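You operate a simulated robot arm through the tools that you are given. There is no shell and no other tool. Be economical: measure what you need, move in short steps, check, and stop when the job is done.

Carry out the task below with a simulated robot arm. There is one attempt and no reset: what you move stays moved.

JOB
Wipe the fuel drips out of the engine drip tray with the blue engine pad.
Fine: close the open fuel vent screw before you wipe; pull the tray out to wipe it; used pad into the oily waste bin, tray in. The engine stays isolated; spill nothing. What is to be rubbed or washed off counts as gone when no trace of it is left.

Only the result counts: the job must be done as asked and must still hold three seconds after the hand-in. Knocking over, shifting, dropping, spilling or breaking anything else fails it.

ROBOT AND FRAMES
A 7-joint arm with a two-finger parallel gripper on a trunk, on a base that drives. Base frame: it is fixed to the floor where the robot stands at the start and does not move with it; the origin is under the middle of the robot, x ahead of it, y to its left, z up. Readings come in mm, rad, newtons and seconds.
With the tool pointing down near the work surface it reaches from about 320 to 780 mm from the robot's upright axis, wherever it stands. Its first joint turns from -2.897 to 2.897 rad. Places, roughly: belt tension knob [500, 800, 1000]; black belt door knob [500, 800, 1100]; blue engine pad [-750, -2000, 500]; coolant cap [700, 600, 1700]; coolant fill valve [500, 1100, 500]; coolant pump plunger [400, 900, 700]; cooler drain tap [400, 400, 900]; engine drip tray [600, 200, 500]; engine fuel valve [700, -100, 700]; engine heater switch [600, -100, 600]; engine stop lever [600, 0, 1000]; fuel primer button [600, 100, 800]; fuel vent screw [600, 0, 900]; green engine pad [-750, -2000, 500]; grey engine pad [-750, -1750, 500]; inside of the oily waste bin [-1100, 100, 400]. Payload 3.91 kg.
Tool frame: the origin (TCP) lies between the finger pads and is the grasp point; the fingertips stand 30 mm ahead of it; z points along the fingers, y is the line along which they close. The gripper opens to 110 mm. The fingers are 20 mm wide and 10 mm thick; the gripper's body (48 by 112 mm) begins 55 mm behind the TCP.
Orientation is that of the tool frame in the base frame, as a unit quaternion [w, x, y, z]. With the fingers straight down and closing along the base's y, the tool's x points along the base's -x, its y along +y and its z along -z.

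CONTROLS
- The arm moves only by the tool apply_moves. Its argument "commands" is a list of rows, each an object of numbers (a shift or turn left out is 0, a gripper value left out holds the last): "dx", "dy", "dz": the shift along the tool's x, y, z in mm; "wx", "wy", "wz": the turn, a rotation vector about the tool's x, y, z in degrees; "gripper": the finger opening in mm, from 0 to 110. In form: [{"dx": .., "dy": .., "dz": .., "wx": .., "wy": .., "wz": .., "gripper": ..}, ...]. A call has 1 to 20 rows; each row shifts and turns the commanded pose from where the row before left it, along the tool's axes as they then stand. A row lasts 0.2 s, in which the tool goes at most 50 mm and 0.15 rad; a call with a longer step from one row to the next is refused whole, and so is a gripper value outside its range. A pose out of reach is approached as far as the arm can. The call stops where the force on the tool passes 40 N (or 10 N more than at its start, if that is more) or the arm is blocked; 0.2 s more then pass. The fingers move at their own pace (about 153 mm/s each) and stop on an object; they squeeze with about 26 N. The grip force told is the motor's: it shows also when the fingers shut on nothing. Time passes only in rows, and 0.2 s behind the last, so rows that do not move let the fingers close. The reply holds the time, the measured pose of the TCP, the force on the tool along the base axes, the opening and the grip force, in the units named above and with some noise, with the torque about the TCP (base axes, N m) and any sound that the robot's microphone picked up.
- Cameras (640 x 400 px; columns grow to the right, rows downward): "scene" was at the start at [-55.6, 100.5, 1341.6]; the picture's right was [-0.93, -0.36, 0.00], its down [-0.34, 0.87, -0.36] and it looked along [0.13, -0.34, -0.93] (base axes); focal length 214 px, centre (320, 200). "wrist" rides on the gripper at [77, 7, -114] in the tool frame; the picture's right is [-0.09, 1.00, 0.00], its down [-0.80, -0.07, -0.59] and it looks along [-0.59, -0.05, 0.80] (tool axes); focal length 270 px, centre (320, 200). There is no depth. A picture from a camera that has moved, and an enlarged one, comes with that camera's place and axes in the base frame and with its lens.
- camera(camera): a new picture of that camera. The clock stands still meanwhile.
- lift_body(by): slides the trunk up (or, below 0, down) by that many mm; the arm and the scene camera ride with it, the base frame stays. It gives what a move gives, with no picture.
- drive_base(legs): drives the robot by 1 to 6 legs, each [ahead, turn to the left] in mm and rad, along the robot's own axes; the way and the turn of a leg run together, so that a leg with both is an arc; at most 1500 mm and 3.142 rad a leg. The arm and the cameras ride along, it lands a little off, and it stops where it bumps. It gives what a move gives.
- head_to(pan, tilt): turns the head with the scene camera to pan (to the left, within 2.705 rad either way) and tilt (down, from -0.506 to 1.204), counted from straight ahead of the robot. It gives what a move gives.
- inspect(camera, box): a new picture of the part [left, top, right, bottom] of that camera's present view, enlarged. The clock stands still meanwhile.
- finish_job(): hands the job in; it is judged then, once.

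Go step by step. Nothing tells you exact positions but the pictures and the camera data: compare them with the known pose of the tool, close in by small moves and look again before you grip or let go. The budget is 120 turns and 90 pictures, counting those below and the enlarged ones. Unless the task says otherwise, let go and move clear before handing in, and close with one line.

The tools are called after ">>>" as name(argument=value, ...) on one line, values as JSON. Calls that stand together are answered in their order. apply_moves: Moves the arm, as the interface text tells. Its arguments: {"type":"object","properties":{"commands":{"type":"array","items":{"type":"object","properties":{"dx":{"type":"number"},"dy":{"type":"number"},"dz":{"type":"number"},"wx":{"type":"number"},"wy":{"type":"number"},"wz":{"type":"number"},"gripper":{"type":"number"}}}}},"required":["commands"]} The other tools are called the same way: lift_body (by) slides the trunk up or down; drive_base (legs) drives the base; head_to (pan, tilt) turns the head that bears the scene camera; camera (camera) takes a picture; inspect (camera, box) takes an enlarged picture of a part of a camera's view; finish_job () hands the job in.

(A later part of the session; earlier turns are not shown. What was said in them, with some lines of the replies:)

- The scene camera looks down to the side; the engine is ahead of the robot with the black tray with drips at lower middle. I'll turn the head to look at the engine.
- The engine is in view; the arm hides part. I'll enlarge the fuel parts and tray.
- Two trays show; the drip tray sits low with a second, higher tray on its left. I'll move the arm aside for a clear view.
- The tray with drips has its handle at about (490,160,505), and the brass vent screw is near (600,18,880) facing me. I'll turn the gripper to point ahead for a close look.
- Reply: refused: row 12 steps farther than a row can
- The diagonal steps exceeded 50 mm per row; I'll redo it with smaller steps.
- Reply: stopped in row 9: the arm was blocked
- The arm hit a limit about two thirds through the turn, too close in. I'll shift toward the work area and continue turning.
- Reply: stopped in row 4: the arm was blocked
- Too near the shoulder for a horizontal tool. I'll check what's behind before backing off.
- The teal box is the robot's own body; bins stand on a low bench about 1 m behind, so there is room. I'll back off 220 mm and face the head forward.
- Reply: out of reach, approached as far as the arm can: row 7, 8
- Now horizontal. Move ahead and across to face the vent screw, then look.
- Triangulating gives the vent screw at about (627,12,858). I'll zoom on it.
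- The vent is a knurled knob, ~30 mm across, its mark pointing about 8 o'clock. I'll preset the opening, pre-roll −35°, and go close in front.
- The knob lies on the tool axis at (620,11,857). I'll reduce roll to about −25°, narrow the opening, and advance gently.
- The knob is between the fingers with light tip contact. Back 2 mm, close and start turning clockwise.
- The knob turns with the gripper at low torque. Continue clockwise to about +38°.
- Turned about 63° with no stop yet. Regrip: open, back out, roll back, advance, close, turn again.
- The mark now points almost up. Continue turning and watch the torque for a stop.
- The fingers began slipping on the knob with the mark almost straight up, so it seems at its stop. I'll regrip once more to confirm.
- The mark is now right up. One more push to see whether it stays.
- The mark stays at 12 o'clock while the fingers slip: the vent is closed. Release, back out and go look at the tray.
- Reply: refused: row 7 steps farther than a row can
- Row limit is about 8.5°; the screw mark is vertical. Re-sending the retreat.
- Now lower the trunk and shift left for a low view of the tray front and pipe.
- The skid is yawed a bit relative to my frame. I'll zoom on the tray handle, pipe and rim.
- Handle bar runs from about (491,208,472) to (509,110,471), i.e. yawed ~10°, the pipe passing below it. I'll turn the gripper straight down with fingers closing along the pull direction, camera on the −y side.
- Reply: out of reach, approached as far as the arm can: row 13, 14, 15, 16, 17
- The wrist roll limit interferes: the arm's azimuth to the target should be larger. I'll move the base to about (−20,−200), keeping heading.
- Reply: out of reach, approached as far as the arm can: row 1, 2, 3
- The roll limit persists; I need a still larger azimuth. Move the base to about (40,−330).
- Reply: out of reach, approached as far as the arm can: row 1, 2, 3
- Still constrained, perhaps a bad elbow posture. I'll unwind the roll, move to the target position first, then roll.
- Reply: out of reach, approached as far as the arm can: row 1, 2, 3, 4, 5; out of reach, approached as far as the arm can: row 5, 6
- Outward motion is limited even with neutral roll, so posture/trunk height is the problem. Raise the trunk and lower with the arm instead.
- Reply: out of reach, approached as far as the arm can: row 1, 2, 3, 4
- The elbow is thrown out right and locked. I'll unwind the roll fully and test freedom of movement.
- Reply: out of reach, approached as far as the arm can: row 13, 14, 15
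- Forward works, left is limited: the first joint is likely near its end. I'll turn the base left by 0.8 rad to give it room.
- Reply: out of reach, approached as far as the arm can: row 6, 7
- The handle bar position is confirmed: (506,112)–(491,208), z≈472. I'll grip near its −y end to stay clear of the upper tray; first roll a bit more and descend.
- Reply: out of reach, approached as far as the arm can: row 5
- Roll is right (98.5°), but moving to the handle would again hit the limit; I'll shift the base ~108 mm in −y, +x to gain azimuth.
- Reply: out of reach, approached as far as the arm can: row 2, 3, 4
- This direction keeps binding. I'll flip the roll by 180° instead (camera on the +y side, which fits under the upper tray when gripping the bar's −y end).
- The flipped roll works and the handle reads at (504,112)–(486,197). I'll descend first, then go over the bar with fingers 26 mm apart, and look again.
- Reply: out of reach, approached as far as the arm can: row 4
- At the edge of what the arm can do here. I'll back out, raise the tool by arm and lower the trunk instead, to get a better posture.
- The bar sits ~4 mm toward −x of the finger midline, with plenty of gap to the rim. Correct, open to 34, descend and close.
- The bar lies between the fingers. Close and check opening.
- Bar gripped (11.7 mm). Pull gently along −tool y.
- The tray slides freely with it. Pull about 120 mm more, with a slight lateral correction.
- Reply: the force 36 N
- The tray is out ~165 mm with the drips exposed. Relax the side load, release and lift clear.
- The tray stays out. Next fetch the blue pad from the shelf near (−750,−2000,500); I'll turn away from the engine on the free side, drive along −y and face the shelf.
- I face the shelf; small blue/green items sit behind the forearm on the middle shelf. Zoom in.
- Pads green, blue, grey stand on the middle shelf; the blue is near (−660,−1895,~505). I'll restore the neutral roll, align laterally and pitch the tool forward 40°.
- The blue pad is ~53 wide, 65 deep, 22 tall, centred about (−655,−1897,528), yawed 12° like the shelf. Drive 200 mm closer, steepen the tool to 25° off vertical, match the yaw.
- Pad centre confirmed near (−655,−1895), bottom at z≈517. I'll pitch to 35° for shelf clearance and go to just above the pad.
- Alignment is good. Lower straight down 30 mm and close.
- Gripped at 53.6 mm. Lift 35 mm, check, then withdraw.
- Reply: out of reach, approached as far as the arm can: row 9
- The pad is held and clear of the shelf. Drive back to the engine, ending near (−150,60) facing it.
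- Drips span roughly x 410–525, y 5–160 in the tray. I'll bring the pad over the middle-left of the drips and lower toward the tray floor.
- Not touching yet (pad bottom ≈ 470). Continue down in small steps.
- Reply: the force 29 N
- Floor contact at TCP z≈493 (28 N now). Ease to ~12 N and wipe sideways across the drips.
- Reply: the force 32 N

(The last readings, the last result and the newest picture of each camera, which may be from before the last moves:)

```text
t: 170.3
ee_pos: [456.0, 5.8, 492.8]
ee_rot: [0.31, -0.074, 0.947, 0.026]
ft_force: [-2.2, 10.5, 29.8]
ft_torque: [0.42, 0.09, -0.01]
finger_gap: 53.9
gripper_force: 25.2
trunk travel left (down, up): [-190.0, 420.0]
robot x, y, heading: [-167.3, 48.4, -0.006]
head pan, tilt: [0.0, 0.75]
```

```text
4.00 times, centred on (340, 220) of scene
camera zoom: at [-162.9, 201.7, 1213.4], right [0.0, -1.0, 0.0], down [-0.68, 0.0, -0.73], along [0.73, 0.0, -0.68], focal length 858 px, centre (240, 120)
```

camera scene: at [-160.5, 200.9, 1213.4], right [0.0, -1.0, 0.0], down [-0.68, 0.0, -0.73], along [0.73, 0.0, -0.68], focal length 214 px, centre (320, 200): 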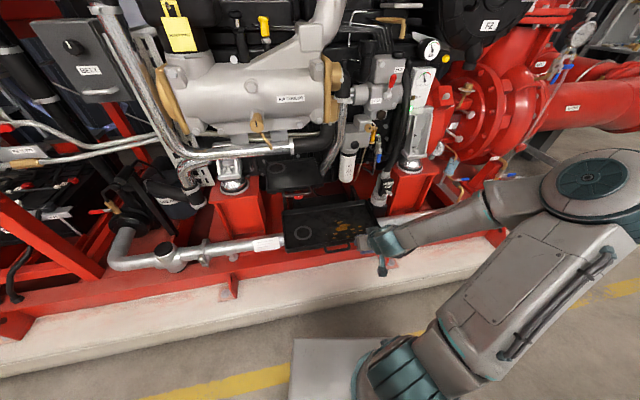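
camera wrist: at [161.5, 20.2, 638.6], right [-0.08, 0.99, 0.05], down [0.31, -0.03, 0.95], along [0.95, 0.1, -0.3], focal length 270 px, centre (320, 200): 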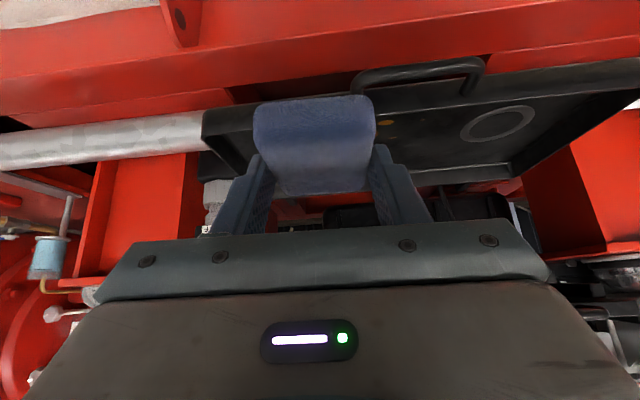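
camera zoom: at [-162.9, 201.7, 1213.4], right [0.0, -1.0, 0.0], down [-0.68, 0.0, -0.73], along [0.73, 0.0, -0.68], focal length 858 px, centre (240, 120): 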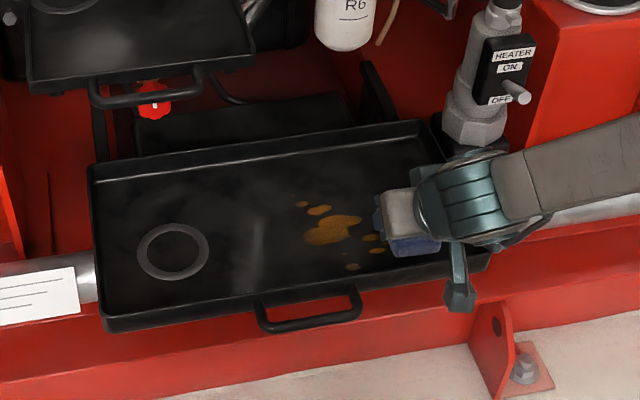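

Left drips went where pressure was high, the middle not: pressure dropped after easing. I'll go back along the same line, adding a little down-travel and checking the force.

>>> apply_moves(commands=[{"dy": 18}, {"dy": 18, "dx": 0.3, "dz": 0.4}, {"dy": 18, "dx": 0.3, "dz": 0.4}, {"dy": 15, "dx": 0.3, "dz": 0.4}])

>>> apply_moves(commands=[{"dy": 18, "dx": 0.3, "dz": 0.4}, {"dy": 18}, {"dy": 18}])

>>> inspect(camera="scene", box=[260, 170, 420, 270])

```text
t: 171.2
ee_pos: [449.8, 63.4, 492.7]
ee_rot: [0.313, -0.074, 0.947, 0.024]
ft_force: [1.6, 4.4, 14.4]
ft_torque: [0.21, 0.41, -0.07]
finger_gap: 54.2
gripper_force: 25.9
trunk travel left (down, up): [-190.0, 420.0]
robot x, y, heading: [-168.9, 46.9, -0.008]
head pan, tilt: [0.0, 0.75]
stopped in row 4: the force on the tool passed its limit (the readings are from after the stop); the commanded pose is now the measured one
```

```text
t: 172.0
ee_pos: [440.2, 116.7, 492.2]
ee_rot: [0.311, -0.073, 0.947, 0.023]
ft_force: [2.8, -5.7, 21.5]
ft_torque: [-0.35, -0.46, -0.02]
finger_gap: 54.4
gripper_force: 26.0
trunk travel left (down, up): [-190.0, 420.0]
robot x, y, heading: [-165.7, 47.3, -0.004]
head pan, tilt: [0.0, 0.75]
```

```text
4.00 times, centred on (340, 220) of scene
camera zoom: at [-161.6, 200.3, 1213.4], right [-0.01, -1.0, 0.0], down [-0.68, 0.0, -0.73], along [0.73, 0.0, -0.68], focal length 858 px, centre (240, 120)
```

zoom: 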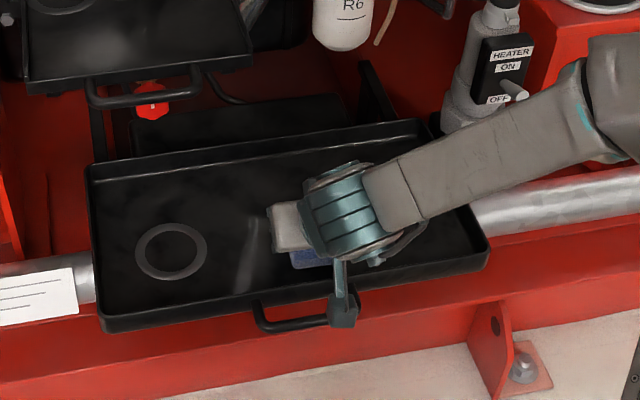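

Good, the visible part is now clean. Move forward 35 mm and stroke back across for the deeper drips.

>>> apply_moves(commands=[{"dy": 15}, {"dy": 12}, {"dx": -14.2, "dz": 10.2}, {"dx": -14.2, "dz": 10.2}, {"dy": -15}, {"dy": -18}, {"dy": -18}])

>>> apply_moves(commands=[{"dy": -18}, {"dy": -18}, {"dy": -18}, {"dy": -18}, {"dy": -18}])

>>> inspect(camera="scene", box=[260, 170, 420, 270])

```text
t: 173.6
ee_pos: [476.5, 95.2, 489.5]
ee_rot: [0.311, -0.072, 0.948, 0.023]
ft_force: [-3.9, 8.0, 25.2]
ft_torque: [0.43, -0.09, -0.01]
finger_gap: 54.0
gripper_force: 25.9
trunk travel left (down, up): [-190.0, 420.0]
robot x, y, heading: [-167.4, 49.5, -0.012]
head pan, tilt: [0.0, 0.75]
```

```text
t: 174.8
ee_pos: [490.1, 8.0, 490.2]
ee_rot: [0.311, -0.072, 0.947, 0.022]
ft_force: [-0.9, 6.2, 18.2]
ft_torque: [0.37, -0.11, 0.0]
finger_gap: 53.9
gripper_force: 25.9
trunk travel left (down, up): [-190.0, 420.0]
robot x, y, heading: [-168.7, 47.0, -0.015]
head pan, tilt: [0.0, 0.75]
```

```text
4.00 times, centred on (340, 220) of scene
camera zoom: at [-161.6, 201.4, 1213.3], right [-0.01, -1.0, 0.0], down [-0.68, 0.0, -0.73], along [0.73, 0.0, -0.68], focal length 858 px, centre (240, 120)
```

zoom: 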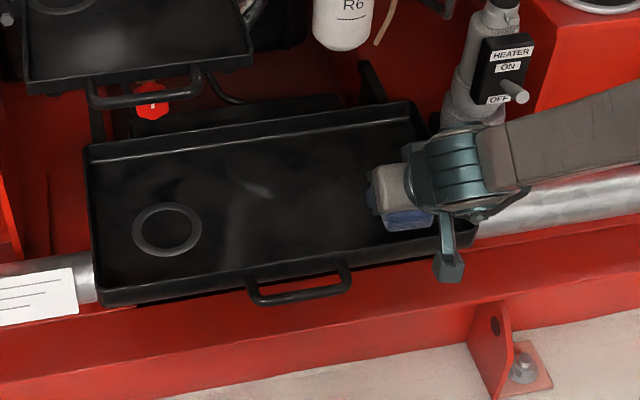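

The tray looks clean (it slid in a little). Lift the pad off, pull back and inspect closely.

>>> apply_moves(commands=[{"dx": -20, "dz": -27}, {"dx": -20, "dz": -27}, {"dx": -20, "dz": -27}, {"dx": 26, "dz": -19, "dy": -10}, {"dx": 26, "dz": -19, "dy": -10}, {"dx": 26, "dz": -19, "dy": -10}, {"dx": 26, "dz": -19, "dy": -10}, {"dx": 26, "dz": -19, "dy": -10}])

>>> inspect(camera="scene", box=[275, 185, 395, 260])

```text
t: 176.6
ee_pos: [340.0, -66.3, 593.0]
ee_rot: [0.31, -0.072, 0.948, 0.022]
ft_force: [0.5, 0.8, -0.6]
ft_torque: [-0.02, -0.02, -0.01]
finger_gap: 54.2
gripper_force: 25.9
trunk travel left (down, up): [-190.0, 420.0]
robot x, y, heading: [-166.0, 49.1, -0.006]
head pan, tilt: [0.0, 0.75]
```

```text
5.33 times, centred on (335, 222) of scene
camera zoom: at [-159.8, 201.0, 1213.3], right [-0.01, -1.0, 0.0], down [-0.68, 0.0, -0.73], along [0.73, 0.0, -0.68], focal length 1144 px, centre (240, 80)
```

zoom: 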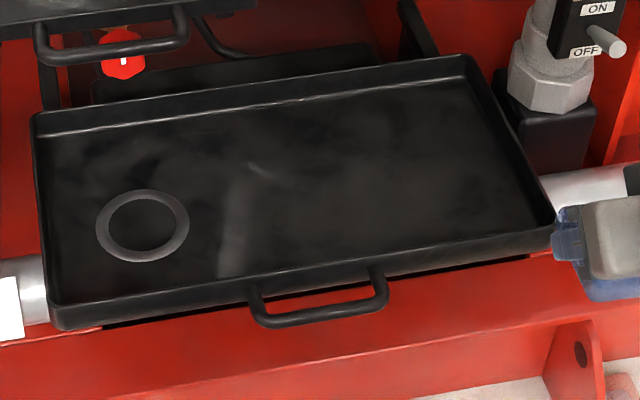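

>>> inspect(camera="scene", box=[315, 195, 385, 240])

```text
8.89 times, centred on (350, 218) of scene
camera zoom: at [-159.8, 201.0, 1213.3], right [-0.01, -1.0, 0.0], down [-0.68, 0.0, -0.73], along [0.73, 0.0, -0.68], focal length 1906 px, centre (53, 44)
```

zoom: 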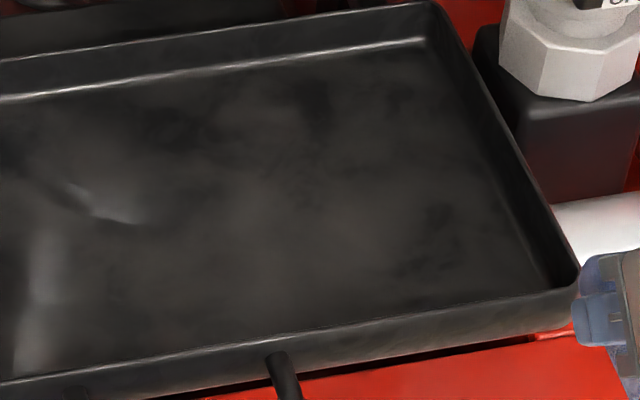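

No trace is left in the tray. Now to the oily waste bin: raise the trunk, turn around away from the engine, and look.

>>> lift_body(by=190)

>>> drive_base(legs=[[0, -1.57], [0, -1.57]])

>>> camera(camera="scene")

```text
t: 178.7
ee_pos: [341.8, -66.6, 782.6]
ee_rot: [0.31, -0.072, 0.948, 0.023]
ft_force: [0.0, 0.6, -0.9]
ft_torque: [0.01, 0.04, 0.01]
finger_gap: 54.4
gripper_force: 25.9
trunk travel left (down, up): [-380.0, 230.0]
robot x, y, heading: [-167.6, 50.7, -0.006]
head pan, tilt: [0.0, 0.75]
```

```text
t: 186.9
ee_pos: [-668.3, 197.2, 782.6]
ee_rot: [0.013, 0.95, 0.041, -0.31]
ft_force: [-0.1, -0.5, -0.6]
ft_torque: [-0.01, 0.02, -0.01]
finger_gap: 54.1
gripper_force: 26.0
trunk travel left (down, up): [-380.0, 230.0]
robot x, y, heading: [-167.9, 48.8, 3.074]
head pan, tilt: [0.0, 0.75]
```

```text
22 pictures are left
camera scene: at [-184.7, -98.4, 1403.3], right [0.07, 1.0, 0.0], down [0.68, -0.05, -0.73], along [-0.73, 0.05, -0.68], focal length 214 px, centre (320, 200)
```

scene: 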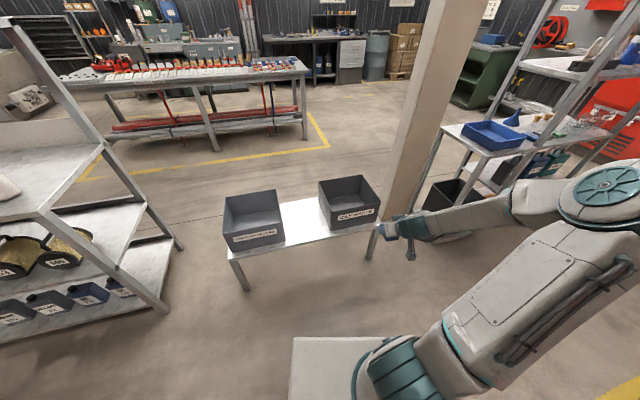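

>>> inspect(camera="scene", box=[210, 160, 410, 285])

```text
3.20 times, centred on (310, 222) of scene
camera zoom: at [-184.7, -98.4, 1403.3], right [0.07, 1.0, 0.0], down [0.68, -0.05, -0.73], along [-0.73, 0.05, -0.68], focal length 686 px, centre (352, 128)
```

zoom: 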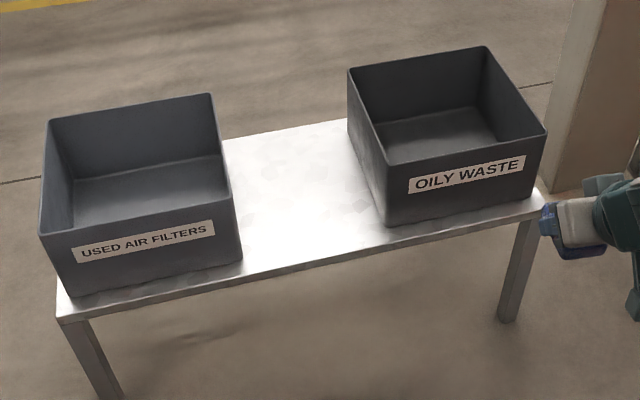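

The right bin is OILY WASTE: opening centred near (−1183,147), rim z≈535. Drive 300 mm closer at height, then put the pad over the opening.

>>> drive_base(legs=[[300, 0]])

>>> apply_moves(commands=[{"dx": -32, "dy": 10.4, "dz": 23.5}, {"dx": -32, "dy": 10.4, "dz": 23.5}, {"dx": -32, "dy": 10.4, "dz": 23.5}, {"dx": -32, "dy": 10.4, "dz": 23.5}, {"dx": -32, "dy": 10.4, "dz": 23.5}])

>>> camera(camera="wrist")

```text
t: 188.9
ee_pos: [-966.2, 218.6, 782.5]
ee_rot: [0.013, 0.95, 0.041, -0.31]
ft_force: [-0.1, 0.8, -0.7]
ft_torque: [0.0, 0.01, -0.03]
finger_gap: 54.1
gripper_force: 26.3
trunk travel left (down, up): [-380.0, 230.0]
robot x, y, heading: [-464.6, 68.9, 3.072]
head pan, tilt: [0.0, 0.75]
```

```text
t: 190.1
ee_pos: [-1160.3, 150.0, 782.9]
ee_rot: [0.012, 0.95, 0.041, -0.311]
ft_force: [0.1, -0.7, -0.7]
ft_torque: [0.02, 0.0, 0.0]
finger_gap: 54.1
gripper_force: 26.7
trunk travel left (down, up): [-380.0, 230.0]
robot x, y, heading: [-460.8, 67.2, 3.073]
head pan, tilt: [0.0, 0.75]
```

```text
20 pictures are left
camera wrist: at [-1031.8, 155.6, 830.9], right [0.01, -1.0, 0.05], down [-0.3, 0.04, 0.95], along [-0.95, -0.03, -0.3], focal length 270 px, centre (320, 200)
```

wrist: 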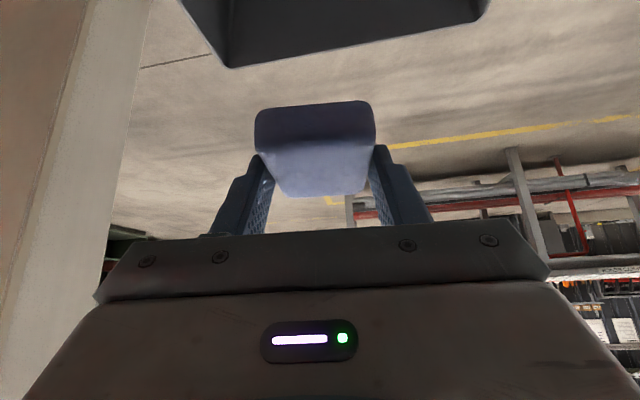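

The bin's far rim matches my estimate. Lower the pad into the bin with the trunk and release.

>>> lift_body(by=-235)

>>> inspect(camera="scene", box=[260, 100, 460, 225])

```text
t: 192.6
ee_pos: [-1160.8, 149.5, 547.3]
ee_rot: [0.013, 0.95, 0.041, -0.31]
ft_force: [-0.2, -0.1, -0.3]
ft_torque: [0.02, 0.02, -0.06]
finger_gap: 54.0
gripper_force: 26.2
trunk travel left (down, up): [-145.0, 465.0]
robot x, y, heading: [-465.5, 70.5, 3.069]
head pan, tilt: [0.0, 0.75]
```

```text
3.20 times, centred on (360, 162) of scene
camera zoom: at [-481.6, -77.0, 1168.4], right [0.07, 1.0, 0.0], down [0.68, -0.05, -0.73], along [-0.73, 0.05, -0.68], focal length 686 px, centre (192, 320)
```

zoom: 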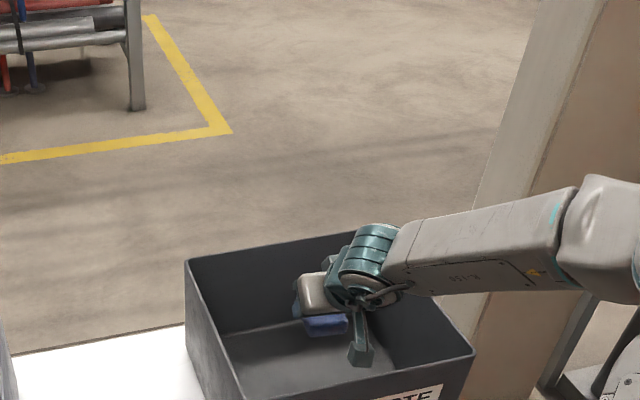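

The pad is inside the bin. Lower 30 mm more, release, and rise.

>>> apply_moves(commands=[{"dx": 8.8, "dz": 12.1}, {"dx": 8.8, "dz": 12.1}, {"gripper": 80}, {"gripper": 80}, {"gripper": 80}, {"gripper": 80}])

>>> lift_body(by=235)

>>> inspect(camera="scene", box=[260, 140, 460, 265])

```text
t: 193.2
ee_pos: [-1161.3, 152.5, 531.6]
ee_rot: [0.011, 0.948, 0.043, -0.316]
ft_force: [-0.2, -0.2, 19.8]
ft_torque: [0.32, -3.09, 0.01]
finger_gap: 54.2
gripper_force: 25.6
trunk travel left (down, up): [-145.0, 465.0]
robot x, y, heading: [-461.2, 66.5, 3.069]
head pan, tilt: [0.0, 0.75]
stopped in row 2: the force on the tool passed its limit (the readings are from after the stop); the commanded pose is now the measured one
```

```text
t: 195.6
ee_pos: [-1161.3, 151.0, 763.3]
ee_rot: [0.012, 0.949, 0.041, -0.314]
ft_force: [0.5, -0.2, -0.8]
ft_torque: [0.05, -0.01, 0.0]
finger_gap: 54.2
gripper_force: 26.0
trunk travel left (down, up): [-380.0, 230.0]
robot x, y, heading: [-466.2, 71.0, 3.073]
head pan, tilt: [0.0, 0.75]
```

```text
3.20 times, centred on (360, 202) of scene
camera zoom: at [-481.7, -77.0, 1403.3], right [0.07, 1.0, 0.0], down [0.68, -0.05, -0.73], along [-0.73, 0.05, -0.68], focal length 686 px, centre (192, 192)
```

zoom: 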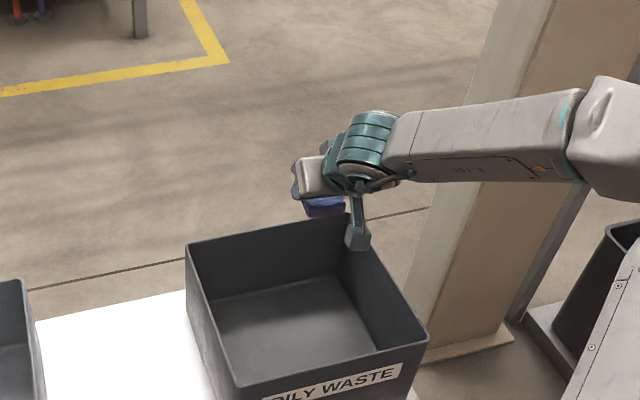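

The camera bracket touched the front rim, so nothing was released; the bin is unmoved. Shift 25 mm deeper, lower a bit less, and release there.

>>> apply_moves(commands=[{"dx": -20, "dz": 14.7}, {"dx": 0}])

>>> lift_body(by=-213)

>>> apply_moves(commands=[{"gripper": 80}, {"gripper": 80}, {"gripper": 80}, {"gripper": 80}])

>>> lift_body(by=230)

>>> inspect(camera="scene", box=[260, 140, 460, 265])

```text
t: 196.2
ee_pos: [-1187.5, 149.3, 763.4]
ee_rot: [0.012, 0.948, 0.041, -0.315]
ft_force: [-0.6, 0.5, 0.0]
ft_torque: [0.02, 0.0, -0.02]
finger_gap: 54.3
gripper_force: 25.9
trunk travel left (down, up): [-380.0, 230.0]
robot x, y, heading: [-465.6, 73.2, 3.067]
head pan, tilt: [0.0, 0.75]
```

```text
t: 198.5
ee_pos: [-1186.8, 147.8, 550.8]
ee_rot: [0.012, 0.948, 0.041, -0.315]
ft_force: [-0.2, -0.2, 0.0]
ft_torque: [0.0, -0.03, 0.01]
finger_gap: 54.4
gripper_force: 26.1
trunk travel left (down, up): [-167.0, 443.0]
robot x, y, heading: [-467.8, 72.2, 3.071]
head pan, tilt: [0.0, 0.75]
```

```text
t: 199.5
ee_pos: [-1185.7, 148.5, 551.0]
ee_rot: [0.011, 0.949, 0.041, -0.314]
ft_force: [-0.1, -0.7, 0.4]
ft_torque: [0.02, 0.02, 0.02]
finger_gap: 79.8
gripper_force: 0.0
trunk travel left (down, up): [-167.0, 443.0]
robot x, y, heading: [-462.2, 65.6, 3.068]
head pan, tilt: [0.0, 0.75]
```

```text
t: 201.9
ee_pos: [-1186.8, 149.5, 780.3]
ee_rot: [0.011, 0.948, 0.041, -0.315]
ft_force: [-0.7, -0.3, -0.9]
ft_torque: [0.02, 0.01, 0.01]
finger_gap: 79.9
gripper_force: 0.0
trunk travel left (down, up): [-397.0, 213.0]
robot x, y, heading: [-465.8, 68.7, 3.069]
head pan, tilt: [0.0, 0.75]
```

```text
3.20 times, centred on (360, 202) of scene
camera zoom: at [-481.7, -77.0, 1420.3], right [0.07, 1.0, 0.0], down [0.68, -0.05, -0.73], along [-0.73, 0.05, -0.68], focal length 686 px, centre (192, 192)
```

zoom: 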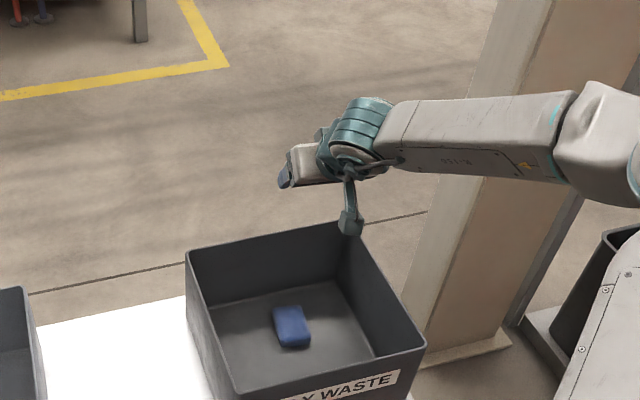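

The used pad lies in the oily waste bin. Retract, return to the engine side, and then push the tray in.

>>> apply_moves(commands=[{"dx": 32, "dy": -8, "dz": -23.5, "gripper": 0}, {"dx": 32, "dy": -8, "dz": -23.5}, {"dx": 32, "dy": -8, "dz": -23.5}, {"dx": 32, "dy": -8, "dz": -23.5}, {"dx": 32, "dy": -8, "dz": -23.5}])

>>> drive_base(legs=[[-300, 0], [0, 1.535], [0, 1.535]])

>>> camera(camera="scene")

```text
t: 203.1
ee_pos: [-992.7, 206.6, 780.4]
ee_rot: [0.012, 0.948, 0.042, -0.314]
ft_force: [-0.8, -0.1, -0.6]
ft_torque: [-0.04, -0.06, -0.06]
finger_gap: 0.0
gripper_force: 25.9
trunk travel left (down, up): [-397.0, 213.0]
robot x, y, heading: [-465.8, 67.6, 3.07]
head pan, tilt: [0.0, 0.75]
```

```text
t: 212.7
ee_pos: [357.9, -117.9, 779.9]
ee_rot: [0.315, -0.017, 0.949, 0.003]
ft_force: [0.4, -0.4, -0.1]
ft_torque: [0.03, -0.02, 0.03]
finger_gap: 0.2
gripper_force: 26.2
trunk travel left (down, up): [-397.0, 213.0]
robot x, y, heading: [-163.7, 47.0, -0.121]
head pan, tilt: [0.0, 0.75]
```

```text
16 pictures are left
camera scene: at [-136.8, 197.6, 1420.3], right [-0.12, -0.99, 0.0], down [-0.68, 0.08, -0.73], along [0.73, -0.09, -0.68], focal length 214 px, centre (320, 200)
```

scene: 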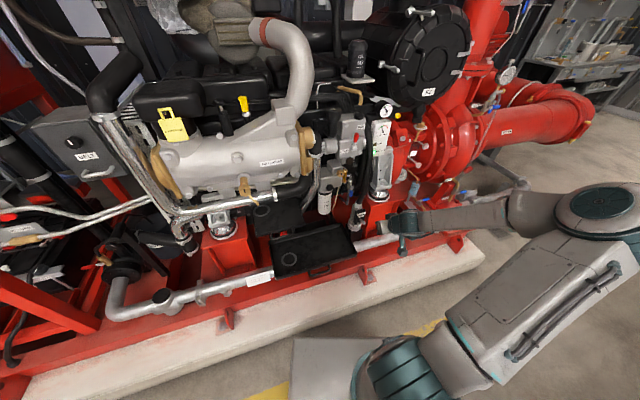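

>>> inspect(camera="scene", box=[250, 190, 410, 290])

```text
4.00 times, centred on (330, 240) of scene
camera zoom: at [-136.8, 197.6, 1420.3], right [-0.12, -0.99, 0.0], down [-0.68, 0.08, -0.73], along [0.73, -0.09, -0.68], focal length 858 px, centre (280, 40)
```

zoom: 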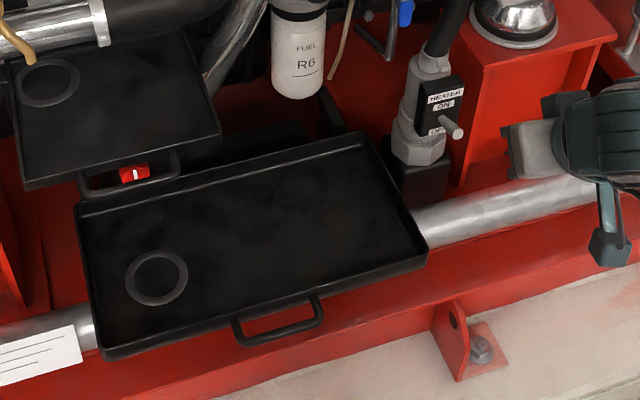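

Handle bar is now at about (369,132,472), ~132 mm out. I'll lower the trunk, steepen the closed fingers and place them in front of the bar.

>>> lift_body(by=-200)

>>> apply_moves(commands=[{"wy": 7.5}, {"wy": 7.5}, {"wy": 7}, {"dx": 40, "dz": -11}, {"dy": 40}, {"dy": 40}, {"dy": 40}, {"dy": 40}, {"dy": 40}, {"dy": 40}])

```text
t: 214.9
ee_pos: [358.6, -117.1, 580.3]
ee_rot: [0.315, -0.017, 0.949, 0.003]
ft_force: [0.0, -0.3, 0.8]
ft_torque: [0.01, 0.01, -0.03]
finger_gap: 0.2
gripper_force: 26.2
trunk travel left (down, up): [-197.0, 413.0]
robot x, y, heading: [-161.2, 45.9, -0.128]
head pan, tilt: [0.0, 0.75]
```

```text
t: 217.1
ee_pos: [306.3, 118.5, 574.5]
ee_rot: [0.155, -0.016, 0.988, -0.005]
ft_force: [0.8, -0.3, -0.4]
ft_torque: [0.03, -0.01, 0.0]
finger_gap: 0.1
gripper_force: 25.9
out of reach, approached as far as the arm can: row 2
trunk travel left (down, up): [-197.0, 413.0]
robot x, y, heading: [-163.1, 44.7, -0.122]
head pan, tilt: [0.0, 0.75]
```

>>> apply_moves(commands=[{"dx": 10, "dz": 30.5}, {"dx": 10, "dz": 30.5}, {"dx": 9.5, "dz": 30}])

>>> camera(camera="wrist")

```text
t: 217.9
ee_pos: [308.0, 117.8, 476.6]
ee_rot: [0.157, -0.016, 0.988, -0.005]
ft_force: [0.4, 0.2, 0.2]
ft_torque: [-0.03, -0.03, 0.03]
finger_gap: 0.1
gripper_force: 26.1
trunk travel left (down, up): [-197.0, 413.0]
robot x, y, heading: [-159.2, 48.9, -0.128]
head pan, tilt: [0.0, 0.75]
```

```text
14 pictures are left
camera wrist: at [199.0, 123.7, 564.0], right [0.05, 1.0, 0.01], down [0.58, -0.04, 0.81], along [0.81, -0.04, -0.58], focal length 270 px, centre (320, 200)
```

wrist: 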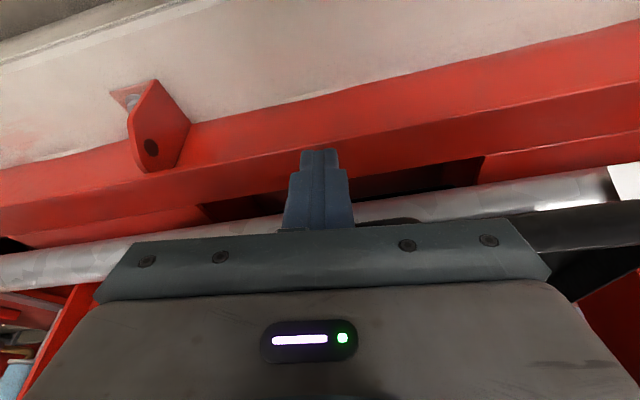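

The fingers stand in front of the bar. Push along the tray's direction, first ~100 mm.

>>> apply_moves(commands=[{"dx": -14, "dy": 2.3, "dz": 4.5}, {"dx": -14, "dy": 2.3, "dz": 4.5}, {"dx": -9.4, "dy": 1.5, "dz": 3}, {"dx": -9.4, "dy": 1.5, "dz": 3}, {"dx": -9.4, "dy": 1.5, "dz": 3}, {"dx": -9.4, "dy": 1.5, "dz": 3}, {"dx": -9.4, "dy": 1.5, "dz": 3}, {"dx": -9.4, "dy": 1.5, "dz": 3}, {"dx": -9.4, "dy": 1.5, "dz": 3}])

>>> inspect(camera="scene", box=[240, 130, 400, 230])

```text
t: 219.9
ee_pos: [408.6, 135.8, 477.9]
ee_rot: [0.156, -0.016, 0.988, -0.006]
ft_force: [-0.1, -0.4, 0.7]
ft_torque: [0.0, -0.06, -0.03]
finger_gap: 0.0
gripper_force: 26.1
trunk travel left (down, up): [-197.0, 413.0]
robot x, y, heading: [-163.0, 48.9, -0.123]
head pan, tilt: [0.0, 0.75]
```

```text
4.00 times, centred on (320, 180) of scene
camera zoom: at [-136.9, 197.7, 1220.4], right [-0.12, -0.99, 0.0], down [-0.68, 0.08, -0.73], along [0.73, -0.09, -0.68], focal length 858 px, centre (320, 280)
```

zoom: 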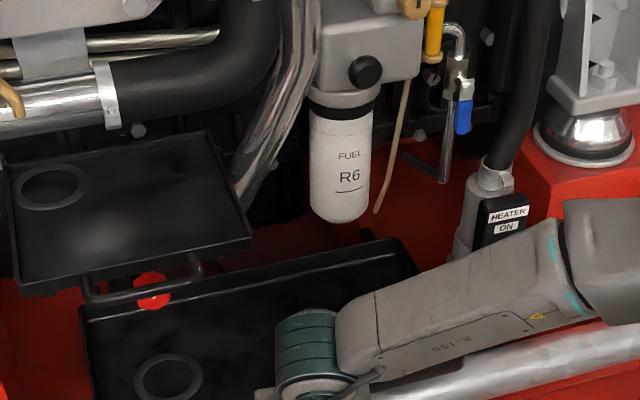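

Moving freely. Push the remaining ~75 mm carefully.

>>> apply_moves(commands=[{"dx": -9.4, "dy": 1.5, "dz": 3}, {"dx": -9.4, "dy": 1.5, "dz": 3}, {"dx": -9.4, "dy": 1.5, "dz": 3}, {"dx": -9.4, "dy": 1.5, "dz": 3}, {"dx": -9.4, "dy": 1.5, "dz": 3}, {"dx": -9.4, "dy": 1.5, "dz": 3}])

>>> apply_moves(commands=[{"dx": -4.7, "dy": 0.8, "dz": 1.5}, {"dx": -4.7, "dy": 0.8, "dz": 1.5}, {"dx": -4.7, "dy": 0.8, "dz": 1.5}, {"dx": -2.8, "dy": 0.5, "dz": 0.9}])

>>> inspect(camera="scene", box=[240, 150, 400, 250])

```text
t: 221.3
ee_pos: [466.1, 146.1, 478.6]
ee_rot: [0.156, -0.016, 0.988, -0.006]
ft_force: [0.7, 0.0, 0.2]
ft_torque: [-0.01, 0.01, -0.02]
finger_gap: 0.0
gripper_force: 25.9
trunk travel left (down, up): [-197.0, 413.0]
robot x, y, heading: [-163.4, 49.4, -0.124]
head pan, tilt: [0.0, 0.75]
```

```text
t: 222.2
ee_pos: [477.0, 149.3, 476.1]
ee_rot: [0.15, -0.016, 0.989, -0.006]
ft_force: [-3.3, -0.9, 2.7]
ft_torque: [0.0, -0.04, 0.05]
finger_gap: 0.0
gripper_force: 25.7
trunk travel left (down, up): [-197.0, 413.0]
robot x, y, heading: [-160.1, 45.8, -0.121]
head pan, tilt: [0.0, 0.75]
stopped in row 4: the force on the tool passed its limit (the readings are from after the stop); the commanded pose is now the measured one
```

```text
4.00 times, centred on (320, 200) of scene
camera zoom: at [-137.8, 197.7, 1220.3], right [-0.12, -0.99, 0.0], down [-0.68, 0.08, -0.73], along [0.73, -0.09, -0.68], focal length 858 px, centre (320, 200)
```

zoom: 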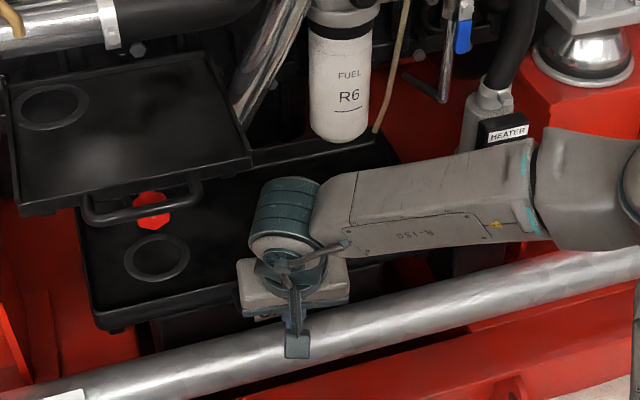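

The tray hit its stop with the bar back at its original place (≈494 at y 149). Back away and verify everything.

>>> apply_moves(commands=[{"dx": 20, "dz": -6}, {"dx": 38, "dz": -12}, {"dx": 38, "dz": -12}, {"dx": 38, "dz": -12}, {"dx": -5, "dz": -40}, {"dx": -5, "dz": -40}, {"dy": -40}, {"dy": -40}, {"dy": -40}])

>>> camera(camera="scene")

>>> inspect(camera="scene", box=[240, 150, 400, 250])

```text
t: 224.2
ee_pos: [326.4, 25.8, 555.6]
ee_rot: [0.15, -0.017, 0.989, -0.007]
ft_force: [0.3, 0.7, 0.1]
ft_torque: [-0.04, -0.03, 0.01]
finger_gap: 0.0
gripper_force: 25.2
trunk travel left (down, up): [-197.0, 413.0]
robot x, y, heading: [-162.8, 48.3, -0.123]
head pan, tilt: [0.0, 0.75]
```

```text
11 pictures are left
camera scene: at [-137.2, 197.9, 1220.3], right [-0.12, -0.99, 0.0], down [-0.68, 0.08, -0.73], along [0.73, -0.09, -0.68], focal length 214 px, centre (320, 200)
```

scene: 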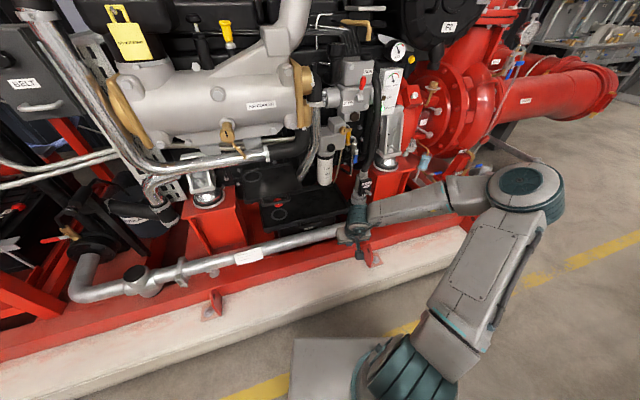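

```text
4.00 times, centred on (320, 200) of scene
camera zoom: at [-137.2, 197.9, 1220.3], right [-0.12, -0.99, 0.0], down [-0.68, 0.08, -0.73], along [0.73, -0.09, -0.68], focal length 858 px, centre (320, 200)
```

zoom: 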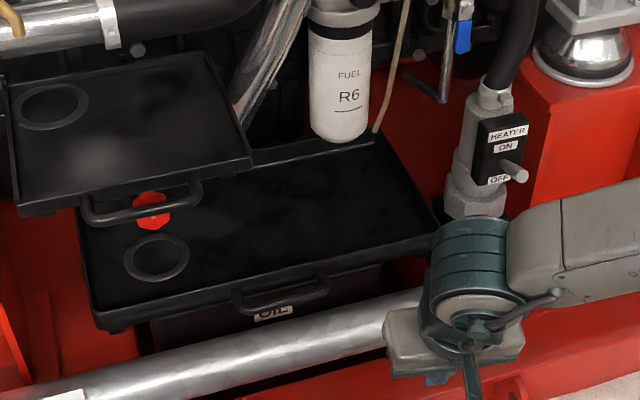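

The tray is in and clean. A last check of the vent screw and engine controls.

>>> inspect(camera="scene", box=[310, 40, 422, 160])

```text
3.33 times, centred on (366, 100) of scene
camera zoom: at [-137.2, 197.9, 1220.3], right [-0.12, -0.99, 0.0], down [-0.68, 0.08, -0.73], along [0.73, -0.09, -0.68], focal length 715 px, centre (167, 533)
```

zoom: 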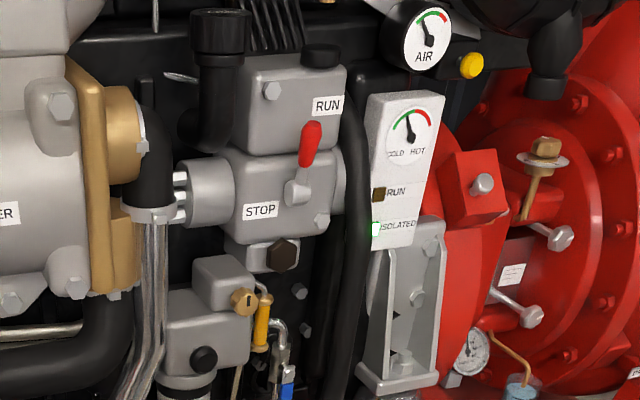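

The vent mark is vertical (closed), the ISOLATED lamp is lit, the tray is clean and in, and the pad is in the bin. Handing in.

>>> finish_job()

```text
The job is handed in.
```

The job is handed in: I closed the fuel vent screw, wiped the drip tray clean with the blue pad, put the pad in the oily waste bin and pushed the tray back in, with the engine still isolated.
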